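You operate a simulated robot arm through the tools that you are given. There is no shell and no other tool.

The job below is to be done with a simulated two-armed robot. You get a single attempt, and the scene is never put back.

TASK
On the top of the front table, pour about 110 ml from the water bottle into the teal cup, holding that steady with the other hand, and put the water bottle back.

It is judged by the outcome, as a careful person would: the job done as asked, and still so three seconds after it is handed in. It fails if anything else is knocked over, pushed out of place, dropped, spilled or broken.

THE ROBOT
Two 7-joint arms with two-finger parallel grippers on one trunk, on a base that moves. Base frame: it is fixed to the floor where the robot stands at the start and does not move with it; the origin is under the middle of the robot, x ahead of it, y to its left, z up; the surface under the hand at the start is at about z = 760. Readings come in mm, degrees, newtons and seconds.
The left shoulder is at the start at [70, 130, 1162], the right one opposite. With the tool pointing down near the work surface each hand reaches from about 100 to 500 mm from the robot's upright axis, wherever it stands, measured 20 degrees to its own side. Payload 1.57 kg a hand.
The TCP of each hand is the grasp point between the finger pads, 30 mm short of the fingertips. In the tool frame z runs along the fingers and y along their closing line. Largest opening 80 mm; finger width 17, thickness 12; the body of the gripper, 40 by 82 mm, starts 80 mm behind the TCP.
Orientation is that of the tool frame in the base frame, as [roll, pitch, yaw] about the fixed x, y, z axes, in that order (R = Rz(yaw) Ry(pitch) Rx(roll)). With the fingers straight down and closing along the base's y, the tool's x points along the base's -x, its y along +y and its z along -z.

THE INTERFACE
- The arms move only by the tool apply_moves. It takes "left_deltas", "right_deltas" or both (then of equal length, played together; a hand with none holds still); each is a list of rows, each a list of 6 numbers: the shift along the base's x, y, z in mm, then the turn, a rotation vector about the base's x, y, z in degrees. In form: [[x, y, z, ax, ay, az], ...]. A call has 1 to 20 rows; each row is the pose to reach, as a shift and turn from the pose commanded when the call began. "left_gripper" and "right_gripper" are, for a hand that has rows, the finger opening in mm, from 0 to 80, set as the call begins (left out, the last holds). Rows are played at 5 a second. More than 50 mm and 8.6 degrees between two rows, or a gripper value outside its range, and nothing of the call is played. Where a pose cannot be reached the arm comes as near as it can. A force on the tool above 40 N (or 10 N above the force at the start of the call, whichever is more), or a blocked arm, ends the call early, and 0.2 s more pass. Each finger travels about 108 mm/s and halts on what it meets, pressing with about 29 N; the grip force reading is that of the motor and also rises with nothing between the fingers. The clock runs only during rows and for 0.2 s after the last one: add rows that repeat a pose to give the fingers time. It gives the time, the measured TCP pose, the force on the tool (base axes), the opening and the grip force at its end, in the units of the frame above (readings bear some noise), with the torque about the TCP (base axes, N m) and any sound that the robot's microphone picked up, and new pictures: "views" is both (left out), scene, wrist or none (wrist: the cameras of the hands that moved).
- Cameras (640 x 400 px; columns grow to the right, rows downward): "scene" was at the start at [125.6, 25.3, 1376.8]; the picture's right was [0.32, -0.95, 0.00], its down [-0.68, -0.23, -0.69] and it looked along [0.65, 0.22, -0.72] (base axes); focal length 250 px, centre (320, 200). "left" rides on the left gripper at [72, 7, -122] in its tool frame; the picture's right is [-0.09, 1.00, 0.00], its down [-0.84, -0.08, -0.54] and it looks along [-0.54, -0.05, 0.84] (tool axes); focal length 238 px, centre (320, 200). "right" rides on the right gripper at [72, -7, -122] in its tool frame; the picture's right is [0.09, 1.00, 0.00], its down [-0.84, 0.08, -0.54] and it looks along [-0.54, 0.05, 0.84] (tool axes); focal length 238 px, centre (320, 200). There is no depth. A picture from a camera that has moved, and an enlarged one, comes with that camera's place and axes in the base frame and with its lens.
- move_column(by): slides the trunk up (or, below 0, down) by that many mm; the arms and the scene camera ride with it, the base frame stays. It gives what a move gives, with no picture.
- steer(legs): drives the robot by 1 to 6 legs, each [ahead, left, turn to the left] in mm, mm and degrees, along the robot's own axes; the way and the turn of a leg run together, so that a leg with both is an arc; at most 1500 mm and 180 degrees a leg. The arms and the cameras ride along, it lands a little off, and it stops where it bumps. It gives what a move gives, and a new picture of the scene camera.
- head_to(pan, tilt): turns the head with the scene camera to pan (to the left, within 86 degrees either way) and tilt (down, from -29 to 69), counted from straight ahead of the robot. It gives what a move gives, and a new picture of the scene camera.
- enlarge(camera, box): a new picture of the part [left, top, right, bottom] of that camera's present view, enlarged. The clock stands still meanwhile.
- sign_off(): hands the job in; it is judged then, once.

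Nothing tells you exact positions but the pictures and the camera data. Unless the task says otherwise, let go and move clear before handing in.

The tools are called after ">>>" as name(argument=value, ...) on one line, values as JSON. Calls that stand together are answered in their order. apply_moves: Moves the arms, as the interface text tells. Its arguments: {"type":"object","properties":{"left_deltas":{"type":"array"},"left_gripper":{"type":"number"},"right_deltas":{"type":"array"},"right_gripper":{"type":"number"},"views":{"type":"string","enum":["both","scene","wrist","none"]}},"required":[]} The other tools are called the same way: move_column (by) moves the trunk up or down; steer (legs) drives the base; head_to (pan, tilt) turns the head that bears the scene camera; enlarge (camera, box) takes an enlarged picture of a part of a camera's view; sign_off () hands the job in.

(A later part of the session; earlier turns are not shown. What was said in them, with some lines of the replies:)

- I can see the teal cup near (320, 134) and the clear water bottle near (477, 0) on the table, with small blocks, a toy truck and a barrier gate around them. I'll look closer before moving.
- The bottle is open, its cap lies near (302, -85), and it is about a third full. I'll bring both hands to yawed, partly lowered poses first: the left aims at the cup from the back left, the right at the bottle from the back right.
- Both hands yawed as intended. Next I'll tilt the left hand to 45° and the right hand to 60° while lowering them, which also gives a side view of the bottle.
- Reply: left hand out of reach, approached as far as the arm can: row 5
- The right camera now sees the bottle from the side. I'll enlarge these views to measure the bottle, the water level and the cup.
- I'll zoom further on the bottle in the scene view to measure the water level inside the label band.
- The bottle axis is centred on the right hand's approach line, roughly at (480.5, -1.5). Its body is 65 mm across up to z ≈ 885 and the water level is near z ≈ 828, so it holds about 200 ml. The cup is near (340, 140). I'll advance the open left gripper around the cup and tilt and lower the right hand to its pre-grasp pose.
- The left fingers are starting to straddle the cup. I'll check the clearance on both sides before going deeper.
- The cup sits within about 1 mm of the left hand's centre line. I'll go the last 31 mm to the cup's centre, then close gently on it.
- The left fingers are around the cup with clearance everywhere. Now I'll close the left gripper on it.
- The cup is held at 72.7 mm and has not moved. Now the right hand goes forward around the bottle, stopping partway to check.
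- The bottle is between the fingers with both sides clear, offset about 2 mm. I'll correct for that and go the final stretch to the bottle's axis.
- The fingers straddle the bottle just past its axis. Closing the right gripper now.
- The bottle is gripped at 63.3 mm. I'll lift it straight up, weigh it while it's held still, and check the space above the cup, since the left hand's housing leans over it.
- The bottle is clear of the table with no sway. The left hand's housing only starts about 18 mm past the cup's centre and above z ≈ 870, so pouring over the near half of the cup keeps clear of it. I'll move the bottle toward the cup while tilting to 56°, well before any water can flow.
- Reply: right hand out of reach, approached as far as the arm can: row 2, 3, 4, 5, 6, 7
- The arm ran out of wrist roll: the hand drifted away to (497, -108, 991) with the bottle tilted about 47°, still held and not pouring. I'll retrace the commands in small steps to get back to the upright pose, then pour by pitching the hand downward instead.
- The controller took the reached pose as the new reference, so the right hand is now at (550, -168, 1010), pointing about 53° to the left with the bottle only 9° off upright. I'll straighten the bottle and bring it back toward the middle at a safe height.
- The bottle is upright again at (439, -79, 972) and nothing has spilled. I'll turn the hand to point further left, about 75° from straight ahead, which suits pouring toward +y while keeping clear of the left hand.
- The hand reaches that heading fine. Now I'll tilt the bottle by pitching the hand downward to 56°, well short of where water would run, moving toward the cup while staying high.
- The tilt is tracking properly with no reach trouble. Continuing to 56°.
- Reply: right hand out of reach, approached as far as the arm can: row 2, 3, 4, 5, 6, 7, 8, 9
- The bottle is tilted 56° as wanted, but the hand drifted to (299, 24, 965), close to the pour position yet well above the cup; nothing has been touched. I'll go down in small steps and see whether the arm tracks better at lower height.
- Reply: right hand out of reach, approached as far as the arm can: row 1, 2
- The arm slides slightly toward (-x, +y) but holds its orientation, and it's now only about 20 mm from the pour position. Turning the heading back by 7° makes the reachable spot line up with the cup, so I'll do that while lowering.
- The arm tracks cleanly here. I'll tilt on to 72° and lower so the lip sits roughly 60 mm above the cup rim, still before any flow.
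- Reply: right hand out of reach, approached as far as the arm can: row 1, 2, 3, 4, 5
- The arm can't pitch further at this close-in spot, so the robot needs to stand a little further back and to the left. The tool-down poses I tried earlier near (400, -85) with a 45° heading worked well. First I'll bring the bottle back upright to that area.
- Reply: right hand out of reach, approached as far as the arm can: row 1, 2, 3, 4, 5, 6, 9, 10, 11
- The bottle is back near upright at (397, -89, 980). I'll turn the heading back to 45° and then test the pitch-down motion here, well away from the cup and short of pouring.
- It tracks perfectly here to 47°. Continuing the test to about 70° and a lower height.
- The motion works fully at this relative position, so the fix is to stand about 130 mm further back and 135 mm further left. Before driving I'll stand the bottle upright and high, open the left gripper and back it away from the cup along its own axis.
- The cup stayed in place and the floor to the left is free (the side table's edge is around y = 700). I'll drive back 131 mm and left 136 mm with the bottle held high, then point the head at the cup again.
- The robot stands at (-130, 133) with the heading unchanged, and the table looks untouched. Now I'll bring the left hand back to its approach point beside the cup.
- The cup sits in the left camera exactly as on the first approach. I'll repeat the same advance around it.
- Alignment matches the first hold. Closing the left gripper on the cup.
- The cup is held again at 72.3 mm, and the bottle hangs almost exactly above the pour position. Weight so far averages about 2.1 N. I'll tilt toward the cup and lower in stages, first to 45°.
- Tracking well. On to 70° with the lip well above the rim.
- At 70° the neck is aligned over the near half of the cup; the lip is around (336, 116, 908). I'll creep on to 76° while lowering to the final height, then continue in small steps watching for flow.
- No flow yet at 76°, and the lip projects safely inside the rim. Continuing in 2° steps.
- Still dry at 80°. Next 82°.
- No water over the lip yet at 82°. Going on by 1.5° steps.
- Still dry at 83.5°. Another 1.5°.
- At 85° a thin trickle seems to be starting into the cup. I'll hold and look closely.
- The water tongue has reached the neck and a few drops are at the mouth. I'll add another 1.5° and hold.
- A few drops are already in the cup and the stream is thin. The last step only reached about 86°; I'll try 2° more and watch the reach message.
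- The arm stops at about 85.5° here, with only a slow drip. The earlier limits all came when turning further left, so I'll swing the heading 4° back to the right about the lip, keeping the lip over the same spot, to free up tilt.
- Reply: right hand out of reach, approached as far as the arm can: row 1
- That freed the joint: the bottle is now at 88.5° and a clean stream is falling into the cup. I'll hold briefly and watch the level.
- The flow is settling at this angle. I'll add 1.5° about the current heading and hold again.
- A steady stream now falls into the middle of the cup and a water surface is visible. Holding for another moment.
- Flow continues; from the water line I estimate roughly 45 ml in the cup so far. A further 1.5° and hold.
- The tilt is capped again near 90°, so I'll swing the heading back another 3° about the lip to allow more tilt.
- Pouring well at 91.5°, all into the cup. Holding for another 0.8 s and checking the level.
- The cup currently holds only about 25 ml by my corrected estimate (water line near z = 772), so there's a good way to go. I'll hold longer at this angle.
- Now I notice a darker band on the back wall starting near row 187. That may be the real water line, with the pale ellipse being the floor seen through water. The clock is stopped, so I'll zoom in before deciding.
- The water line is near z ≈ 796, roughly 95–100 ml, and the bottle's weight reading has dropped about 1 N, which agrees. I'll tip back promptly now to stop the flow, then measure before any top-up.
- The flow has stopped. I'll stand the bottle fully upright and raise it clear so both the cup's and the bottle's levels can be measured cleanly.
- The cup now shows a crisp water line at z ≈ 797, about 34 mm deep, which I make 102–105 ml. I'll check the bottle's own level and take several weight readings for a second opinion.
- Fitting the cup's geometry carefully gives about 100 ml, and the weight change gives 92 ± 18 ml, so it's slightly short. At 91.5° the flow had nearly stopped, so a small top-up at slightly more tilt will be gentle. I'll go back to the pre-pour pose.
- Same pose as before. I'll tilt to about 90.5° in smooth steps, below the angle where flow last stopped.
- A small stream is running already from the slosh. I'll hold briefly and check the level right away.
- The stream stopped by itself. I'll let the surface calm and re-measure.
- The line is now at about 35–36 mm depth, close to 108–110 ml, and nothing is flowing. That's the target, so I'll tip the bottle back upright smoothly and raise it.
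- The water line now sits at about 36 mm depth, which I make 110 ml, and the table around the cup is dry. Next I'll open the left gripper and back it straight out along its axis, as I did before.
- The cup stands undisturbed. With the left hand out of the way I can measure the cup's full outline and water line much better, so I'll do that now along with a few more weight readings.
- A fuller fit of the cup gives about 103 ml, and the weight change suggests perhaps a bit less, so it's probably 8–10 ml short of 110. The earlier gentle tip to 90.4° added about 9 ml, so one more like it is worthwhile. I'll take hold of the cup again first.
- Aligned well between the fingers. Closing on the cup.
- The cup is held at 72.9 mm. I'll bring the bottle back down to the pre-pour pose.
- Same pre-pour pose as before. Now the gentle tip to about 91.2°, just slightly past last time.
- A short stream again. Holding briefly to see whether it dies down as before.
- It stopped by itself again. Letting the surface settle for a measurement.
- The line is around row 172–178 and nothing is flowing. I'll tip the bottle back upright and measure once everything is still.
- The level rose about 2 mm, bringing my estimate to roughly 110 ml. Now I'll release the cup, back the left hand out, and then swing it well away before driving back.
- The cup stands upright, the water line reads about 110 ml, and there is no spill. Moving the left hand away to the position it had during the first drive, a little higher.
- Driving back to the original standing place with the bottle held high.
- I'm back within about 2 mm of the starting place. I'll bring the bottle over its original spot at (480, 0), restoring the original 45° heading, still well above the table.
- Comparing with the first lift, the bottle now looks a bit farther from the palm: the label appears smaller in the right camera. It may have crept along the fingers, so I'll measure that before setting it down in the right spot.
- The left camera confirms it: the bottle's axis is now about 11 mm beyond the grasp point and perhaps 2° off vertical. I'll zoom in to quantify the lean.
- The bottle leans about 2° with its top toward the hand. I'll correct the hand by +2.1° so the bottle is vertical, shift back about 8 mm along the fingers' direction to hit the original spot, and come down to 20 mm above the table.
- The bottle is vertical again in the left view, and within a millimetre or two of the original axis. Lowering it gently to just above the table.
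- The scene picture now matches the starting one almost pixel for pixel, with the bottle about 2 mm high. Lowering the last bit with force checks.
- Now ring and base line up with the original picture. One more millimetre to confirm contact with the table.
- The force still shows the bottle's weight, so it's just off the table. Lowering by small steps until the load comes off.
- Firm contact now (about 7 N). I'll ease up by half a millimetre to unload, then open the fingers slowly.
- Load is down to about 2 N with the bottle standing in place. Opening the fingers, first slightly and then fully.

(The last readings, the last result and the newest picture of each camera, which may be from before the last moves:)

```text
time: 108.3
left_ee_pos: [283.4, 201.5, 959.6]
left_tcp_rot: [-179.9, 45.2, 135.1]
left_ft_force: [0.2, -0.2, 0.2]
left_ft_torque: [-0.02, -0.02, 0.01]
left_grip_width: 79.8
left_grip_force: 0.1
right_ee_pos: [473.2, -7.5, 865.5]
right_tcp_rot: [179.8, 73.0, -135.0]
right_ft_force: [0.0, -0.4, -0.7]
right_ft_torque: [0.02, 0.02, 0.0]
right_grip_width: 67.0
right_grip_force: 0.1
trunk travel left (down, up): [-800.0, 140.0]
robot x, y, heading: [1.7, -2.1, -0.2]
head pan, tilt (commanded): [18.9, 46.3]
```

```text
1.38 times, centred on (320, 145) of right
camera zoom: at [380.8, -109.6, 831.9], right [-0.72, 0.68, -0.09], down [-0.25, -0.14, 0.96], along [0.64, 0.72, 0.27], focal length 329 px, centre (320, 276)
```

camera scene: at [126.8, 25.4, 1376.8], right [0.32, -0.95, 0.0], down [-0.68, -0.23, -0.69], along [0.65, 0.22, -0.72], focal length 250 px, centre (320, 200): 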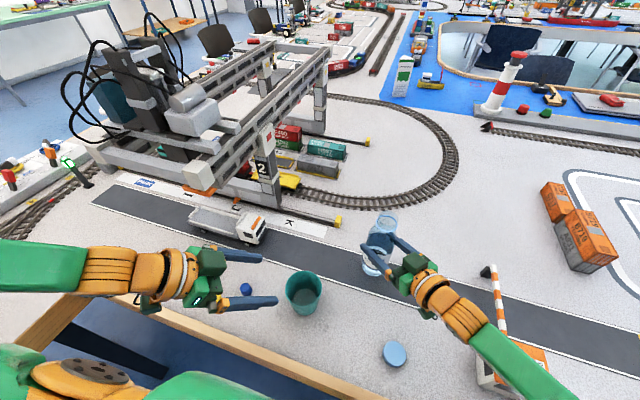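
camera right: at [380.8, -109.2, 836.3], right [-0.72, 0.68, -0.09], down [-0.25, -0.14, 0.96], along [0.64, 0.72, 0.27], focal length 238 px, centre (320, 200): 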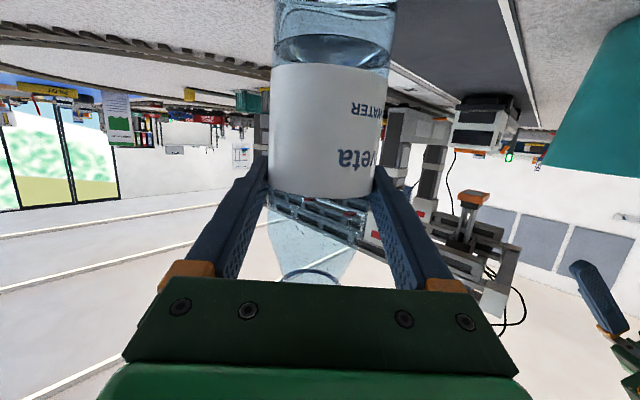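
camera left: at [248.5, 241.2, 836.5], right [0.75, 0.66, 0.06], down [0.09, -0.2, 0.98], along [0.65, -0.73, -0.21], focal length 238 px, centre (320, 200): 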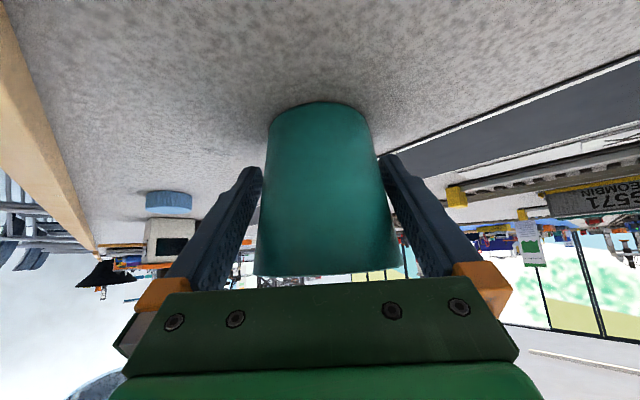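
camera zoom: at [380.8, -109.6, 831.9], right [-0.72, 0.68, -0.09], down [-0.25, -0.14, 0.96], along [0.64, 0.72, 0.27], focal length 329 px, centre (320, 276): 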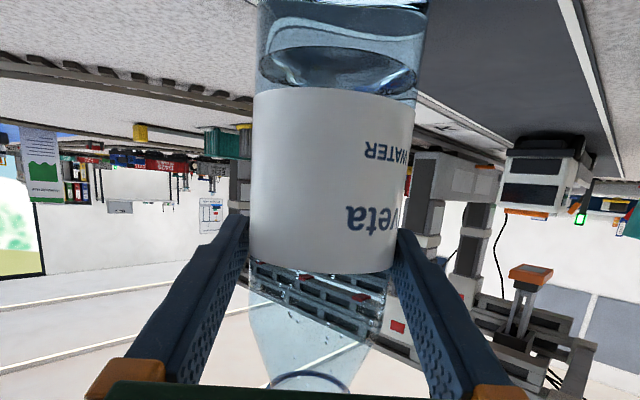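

The bottle stands freely between the fingers. I'll open fully and withdraw straight back along the approach line.

>>> apply_moves(right_deltas=[[0, 0, 0, 0, 0, 0], [0, 0, 0, 0, 0, 0], [-8, -8, 0, 0, 0, 0], [-18, -18, 0, 0, 0, 0], [-30, -30, 0, 0, 0, 0], [-42, -42, 0, 0, 0, 0], [-55, -55, 0, 0, 0, 0], [-68, -68, 0, 0, 0, 0], [-80, -80, 0, 0, 0, 0]], right_gripper=80, views="both")

>>> enlarge(camera="scene", box=[340, 200, 420, 290])

```text
time: 110.3
left_ee_pos: [284.1, 201.3, 960.2]
left_tcp_rot: [-179.9, 45.1, 135.0]
left_ft_force: [0.3, 0.8, 0.4]
left_ft_torque: [0.01, -0.03, 0.03]
left_grip_width: 80.0
left_grip_force: 0.2
right_ee_pos: [393.6, -88.7, 866.2]
right_tcp_rot: [179.9, 73.1, -135.0]
right_ft_force: [0.4, 0.0, 0.3]
right_ft_torque: [0.03, 0.0, 0.01]
right_grip_width: 79.8
right_grip_force: 0.0
trunk travel left (down, up): [-800.0, 140.0]
robot x, y, heading: [1.7, 2.1, 0.1]
head pan, tilt (commanded): [18.9, 46.3]
camera scene: at [125.8, 24.9, 1376.9], right [0.32, -0.95, 0.0], down [-0.68, -0.23, -0.69], along [0.65, 0.22, -0.72], focal length 250 px, centre (320, 200)
camera right: at [300.2, -190.6, 832.1], right [-0.72, 0.68, -0.09], down [-0.25, -0.14, 0.96], along [0.64, 0.72, 0.27], focal length 238 px, centre (320, 200)
```

scene: 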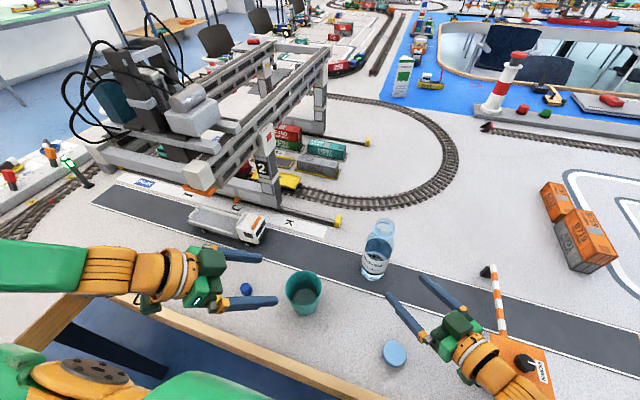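
right: 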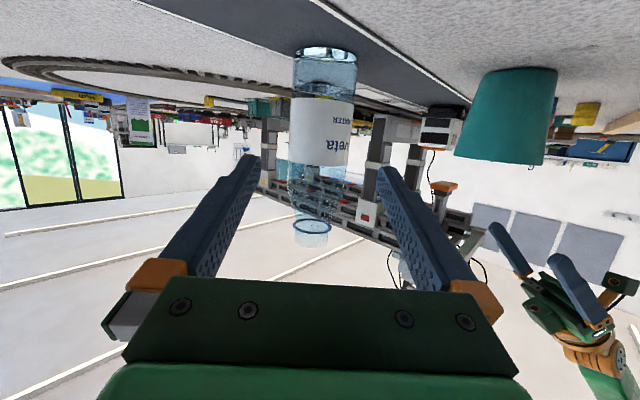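

```text
4.44 times, centred on (380, 245) of scene
camera zoom: at [125.8, 24.9, 1376.9], right [0.32, -0.95, 0.0], down [-0.68, -0.23, -0.69], along [0.65, 0.22, -0.72], focal length 1110 px, centre (53, 0)
```

zoom: 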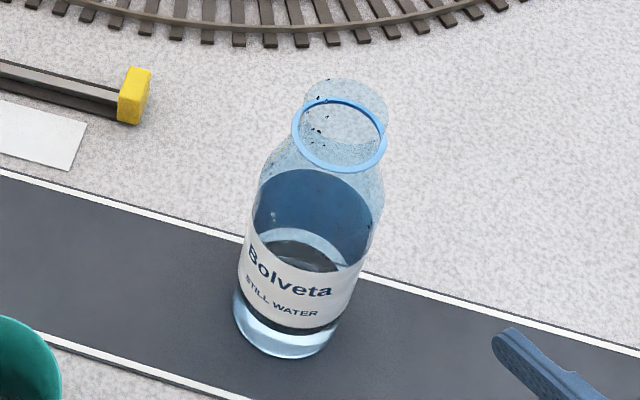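

The bottle stands exactly where it began, label facing the same way. I'll raise both hands clear and then inspect the whole table against the starting picture.

>>> apply_moves(left_deltas=[[-3, 8, 8, 0, 0, 0], [-6, 16, 16, 0, 0, 0], [-9, 24, 24, 0, 0, 0], [-12, 32, 32, 0, 0, 0], [-15, 40, 40, 0, 0, 0], [-18, 48, 48, 0, 0, 0]], right_deltas=[[-5, -5, 15, 0, 0, 0], [-10, -10, 30, 0, 0, 0], [-12, -14, 48, 0, 0, 0], [-12, -18, 66, 0, 0, 0], [-12, -20, 84, 0, 0, 0], [-12, -20, 100, 0, 0, 0]], views="both")

>>> enlarge(camera="scene", box=[260, 250, 440, 380])

>>> enlarge(camera="scene", box=[280, 265, 330, 325])

```text
time: 111.7
left_ee_pos: [266.2, 249.9, 1006.1]
left_tcp_rot: [-179.8, 45.1, 135.1]
left_ft_force: [0.1, -0.6, 0.0]
left_ft_torque: [0.04, 0.02, 0.01]
left_grip_width: 79.6
left_grip_force: 0.1
right_ee_pos: [380.4, -107.5, 965.9]
right_tcp_rot: [179.8, 73.1, -135.1]
right_ft_force: [-0.1, 0.9, -0.2]
right_ft_torque: [0.03, -0.04, -0.01]
right_grip_width: 80.0
right_grip_force: 0.0
trunk travel left (down, up): [-800.0, 140.0]
robot x, y, heading: [2.8, -0.8, 0.0]
head pan, tilt (commanded): [18.9, 46.3]
camera scene: at [126.1, 25.3, 1376.9], right [0.32, -0.95, 0.0], down [-0.68, -0.23, -0.69], along [0.65, 0.22, -0.72], focal length 250 px, centre (320, 200)
camera right: at [288.5, -209.8, 931.4], right [-0.72, 0.68, -0.09], down [-0.25, -0.14, 0.96], along [0.64, 0.72, 0.27], focal length 238 px, centre (320, 200)
camera left: at [173.9, 351.1, 1043.0], right [0.75, 0.66, 0.06], down [0.09, -0.2, 0.98], along [0.65, -0.73, -0.21], focal length 238 px, centre (320, 200)
```

scene: 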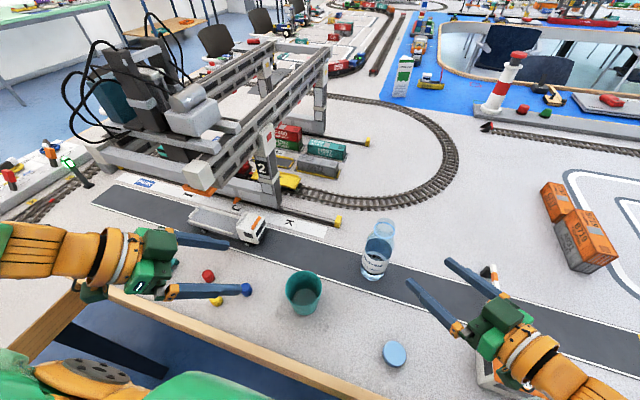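
right: 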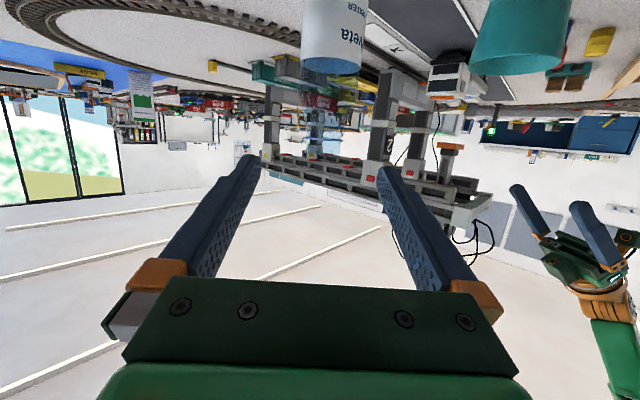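
left: 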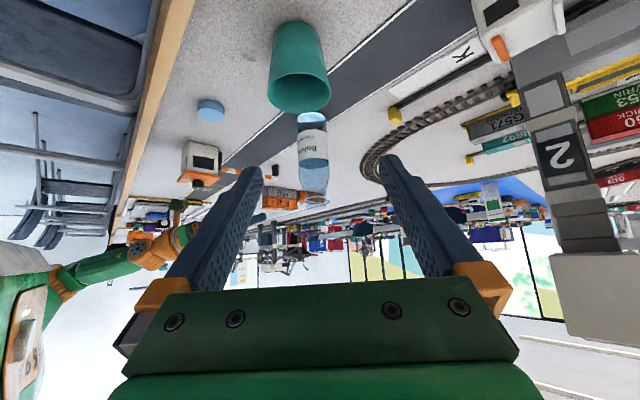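

```text
3.08 times, centred on (350, 315) of scene
camera zoom: at [126.1, 25.3, 1376.9], right [0.32, -0.95, 0.0], down [-0.68, -0.23, -0.69], along [0.65, 0.22, -0.72], focal length 768 px, centre (228, -154)
```

zoom: 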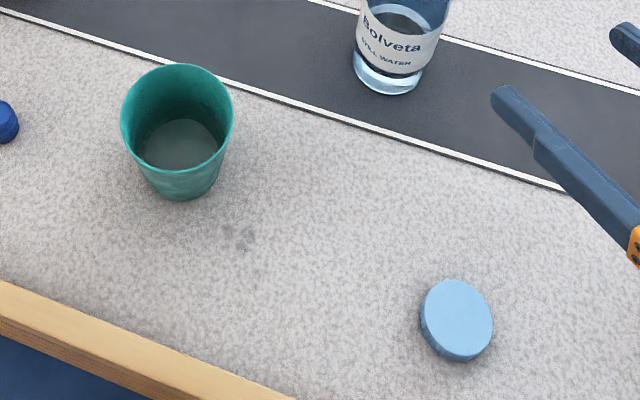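

```text
6.67 times, centred on (305, 295) of scene
camera zoom: at [126.1, 25.3, 1376.9], right [0.32, -0.95, 0.0], down [-0.68, -0.23, -0.69], along [0.65, 0.22, -0.72], focal length 1664 px, centre (420, -433)
```

zoom: 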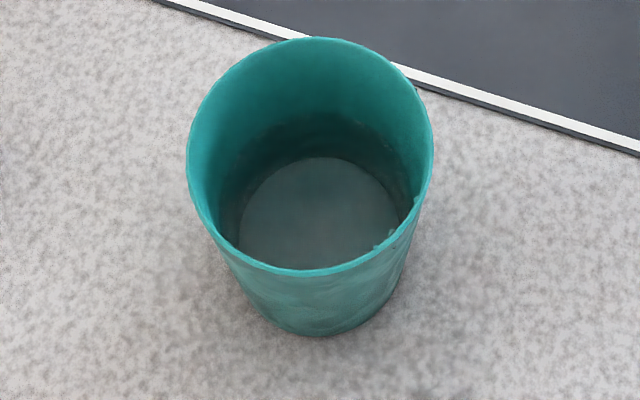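

Everything looks in place, but I notice a small darker patch on the table near the cup. I'll zoom in to see whether drops landed there.

>>> enlarge(camera="scene", box=[305, 300, 365, 345])

>>> enlarge(camera="scene", box=[320, 310, 345, 335])

>>> enlarge(camera="scene", box=[180, 230, 420, 390])

```text
8.89 times, centred on (335, 322) of scene
camera zoom: at [126.1, 25.3, 1376.9], right [0.32, -0.95, 0.0], down [-0.68, -0.23, -0.69], along [0.65, 0.22, -0.72], focal length 2219 px, centre (187, -889)
```

zoom: 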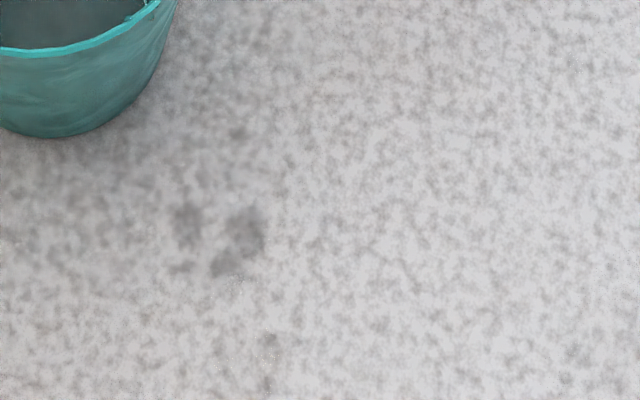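

```text
16.00 times, centred on (332, 322) of scene
camera zoom: at [126.1, 25.3, 1376.9], right [0.32, -0.95, 0.0], down [-0.68, -0.23, -0.69], along [0.65, 0.22, -0.72], focal length 3995 px, centre (120, -1760)
```

zoom: 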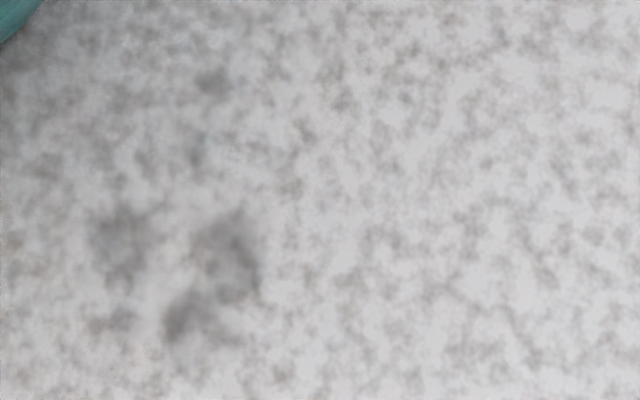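

```text
2.50 times, centred on (300, 310) of scene
camera zoom: at [126.1, 25.3, 1376.9], right [0.32, -0.95, 0.0], down [-0.68, -0.23, -0.69], along [0.65, 0.22, -0.72], focal length 624 px, centre (370, -75)
```

zoom: 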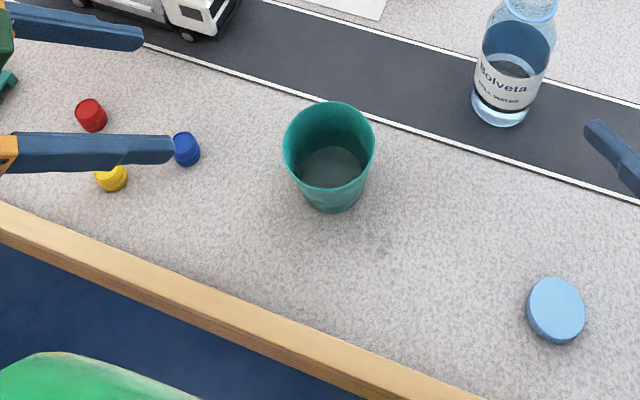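

A few damp spots of drip size are visible on the table. They're tiny, and I have no means of wiping them. I'll double-check the cup level from this second viewpoint and look over the rest of the table.

>>> enlarge(camera="scene", box=[286, 268, 326, 308])

>>> enlarge(camera="left", box=[255, 10, 345, 120])

>>> enlarge(camera="scene", box=[355, 212, 403, 284])

```text
10.00 times, centred on (306, 288) of scene
camera zoom: at [126.1, 25.3, 1376.9], right [0.32, -0.95, 0.0], down [-0.68, -0.23, -0.69], along [0.65, 0.22, -0.72], focal length 2497 px, centre (460, -680)
```

zoom: 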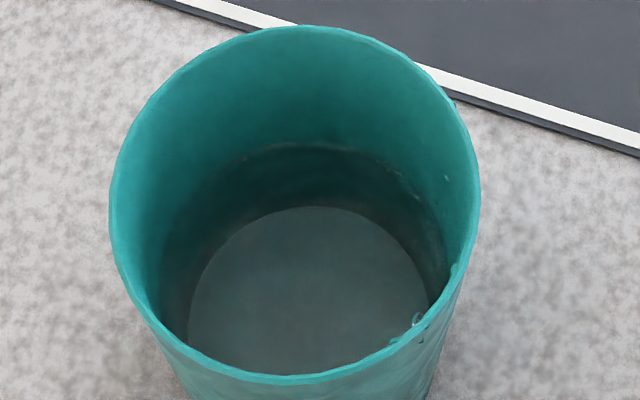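

```text
3.64 times, centred on (300, 65) of left
camera zoom: at [173.9, 351.1, 1043.0], right [0.75, 0.66, 0.06], down [0.09, -0.2, 0.98], along [0.65, -0.73, -0.21], focal length 867 px, centre (393, 691)
```

zoom: 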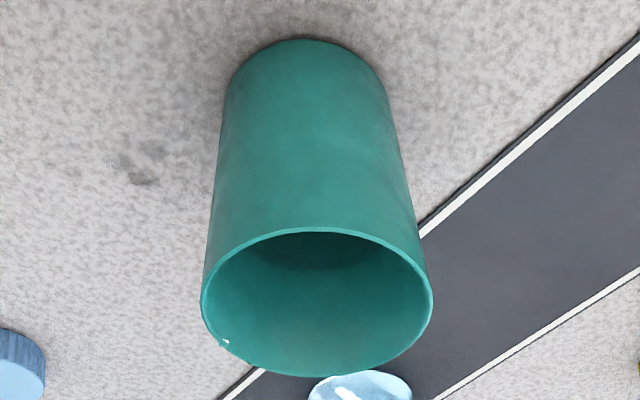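

```text
5.56 times, centred on (379, 248) of scene
camera zoom: at [126.1, 25.3, 1376.9], right [0.32, -0.95, 0.0], down [-0.68, -0.23, -0.69], along [0.65, 0.22, -0.72], focal length 1387 px, centre (-8, -67)
```

zoom: 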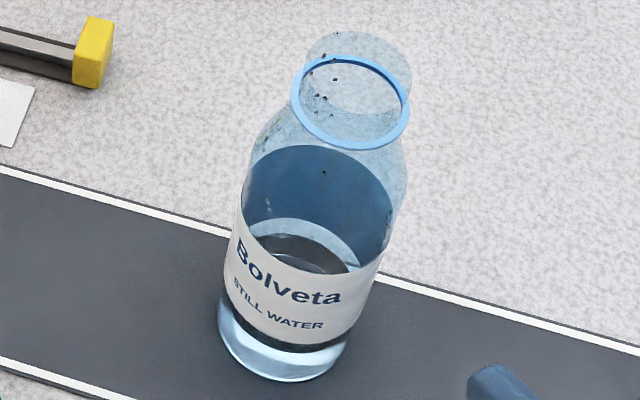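

From the second viewpoint the cup holds about 106–110 ml, and the bottle's level dropped about 38 mm, which also gives about 108 ml. The bottle is back on its spot, the cup is upright in place, and everything else is where it was. Both hands are empty and clear, so I'm handing in.

>>> sign_off()

```text
The job is handed in.
```

The water is poured and the bottle is back on its original spot with the label facing the same way. A few small drops did land on the table near the cup. They are each about 1 cm across, well under 1 ml in total by my estimate, and I had nothing to wipe them with.

- **Amount:** about 108 ml in the teal cup. The cup's water line gives 106–112 ml and the drop in the bottle's level about 108 ml. The bottle's weight change, last checked before the final small pour, was too noisy to be precise and suggested somewhat less.
- **How it was poured:** one main pour and two small top-ups. The left hand held the cup on the table for each of them. It let go in between while I repositioned the robot and once to check the level.
- **Cup position:** it stands upright, within about 2 mm of where it started.
- **Rest of the table:** nothing else looked moved in the final pictures. Both hands are empty and clear.
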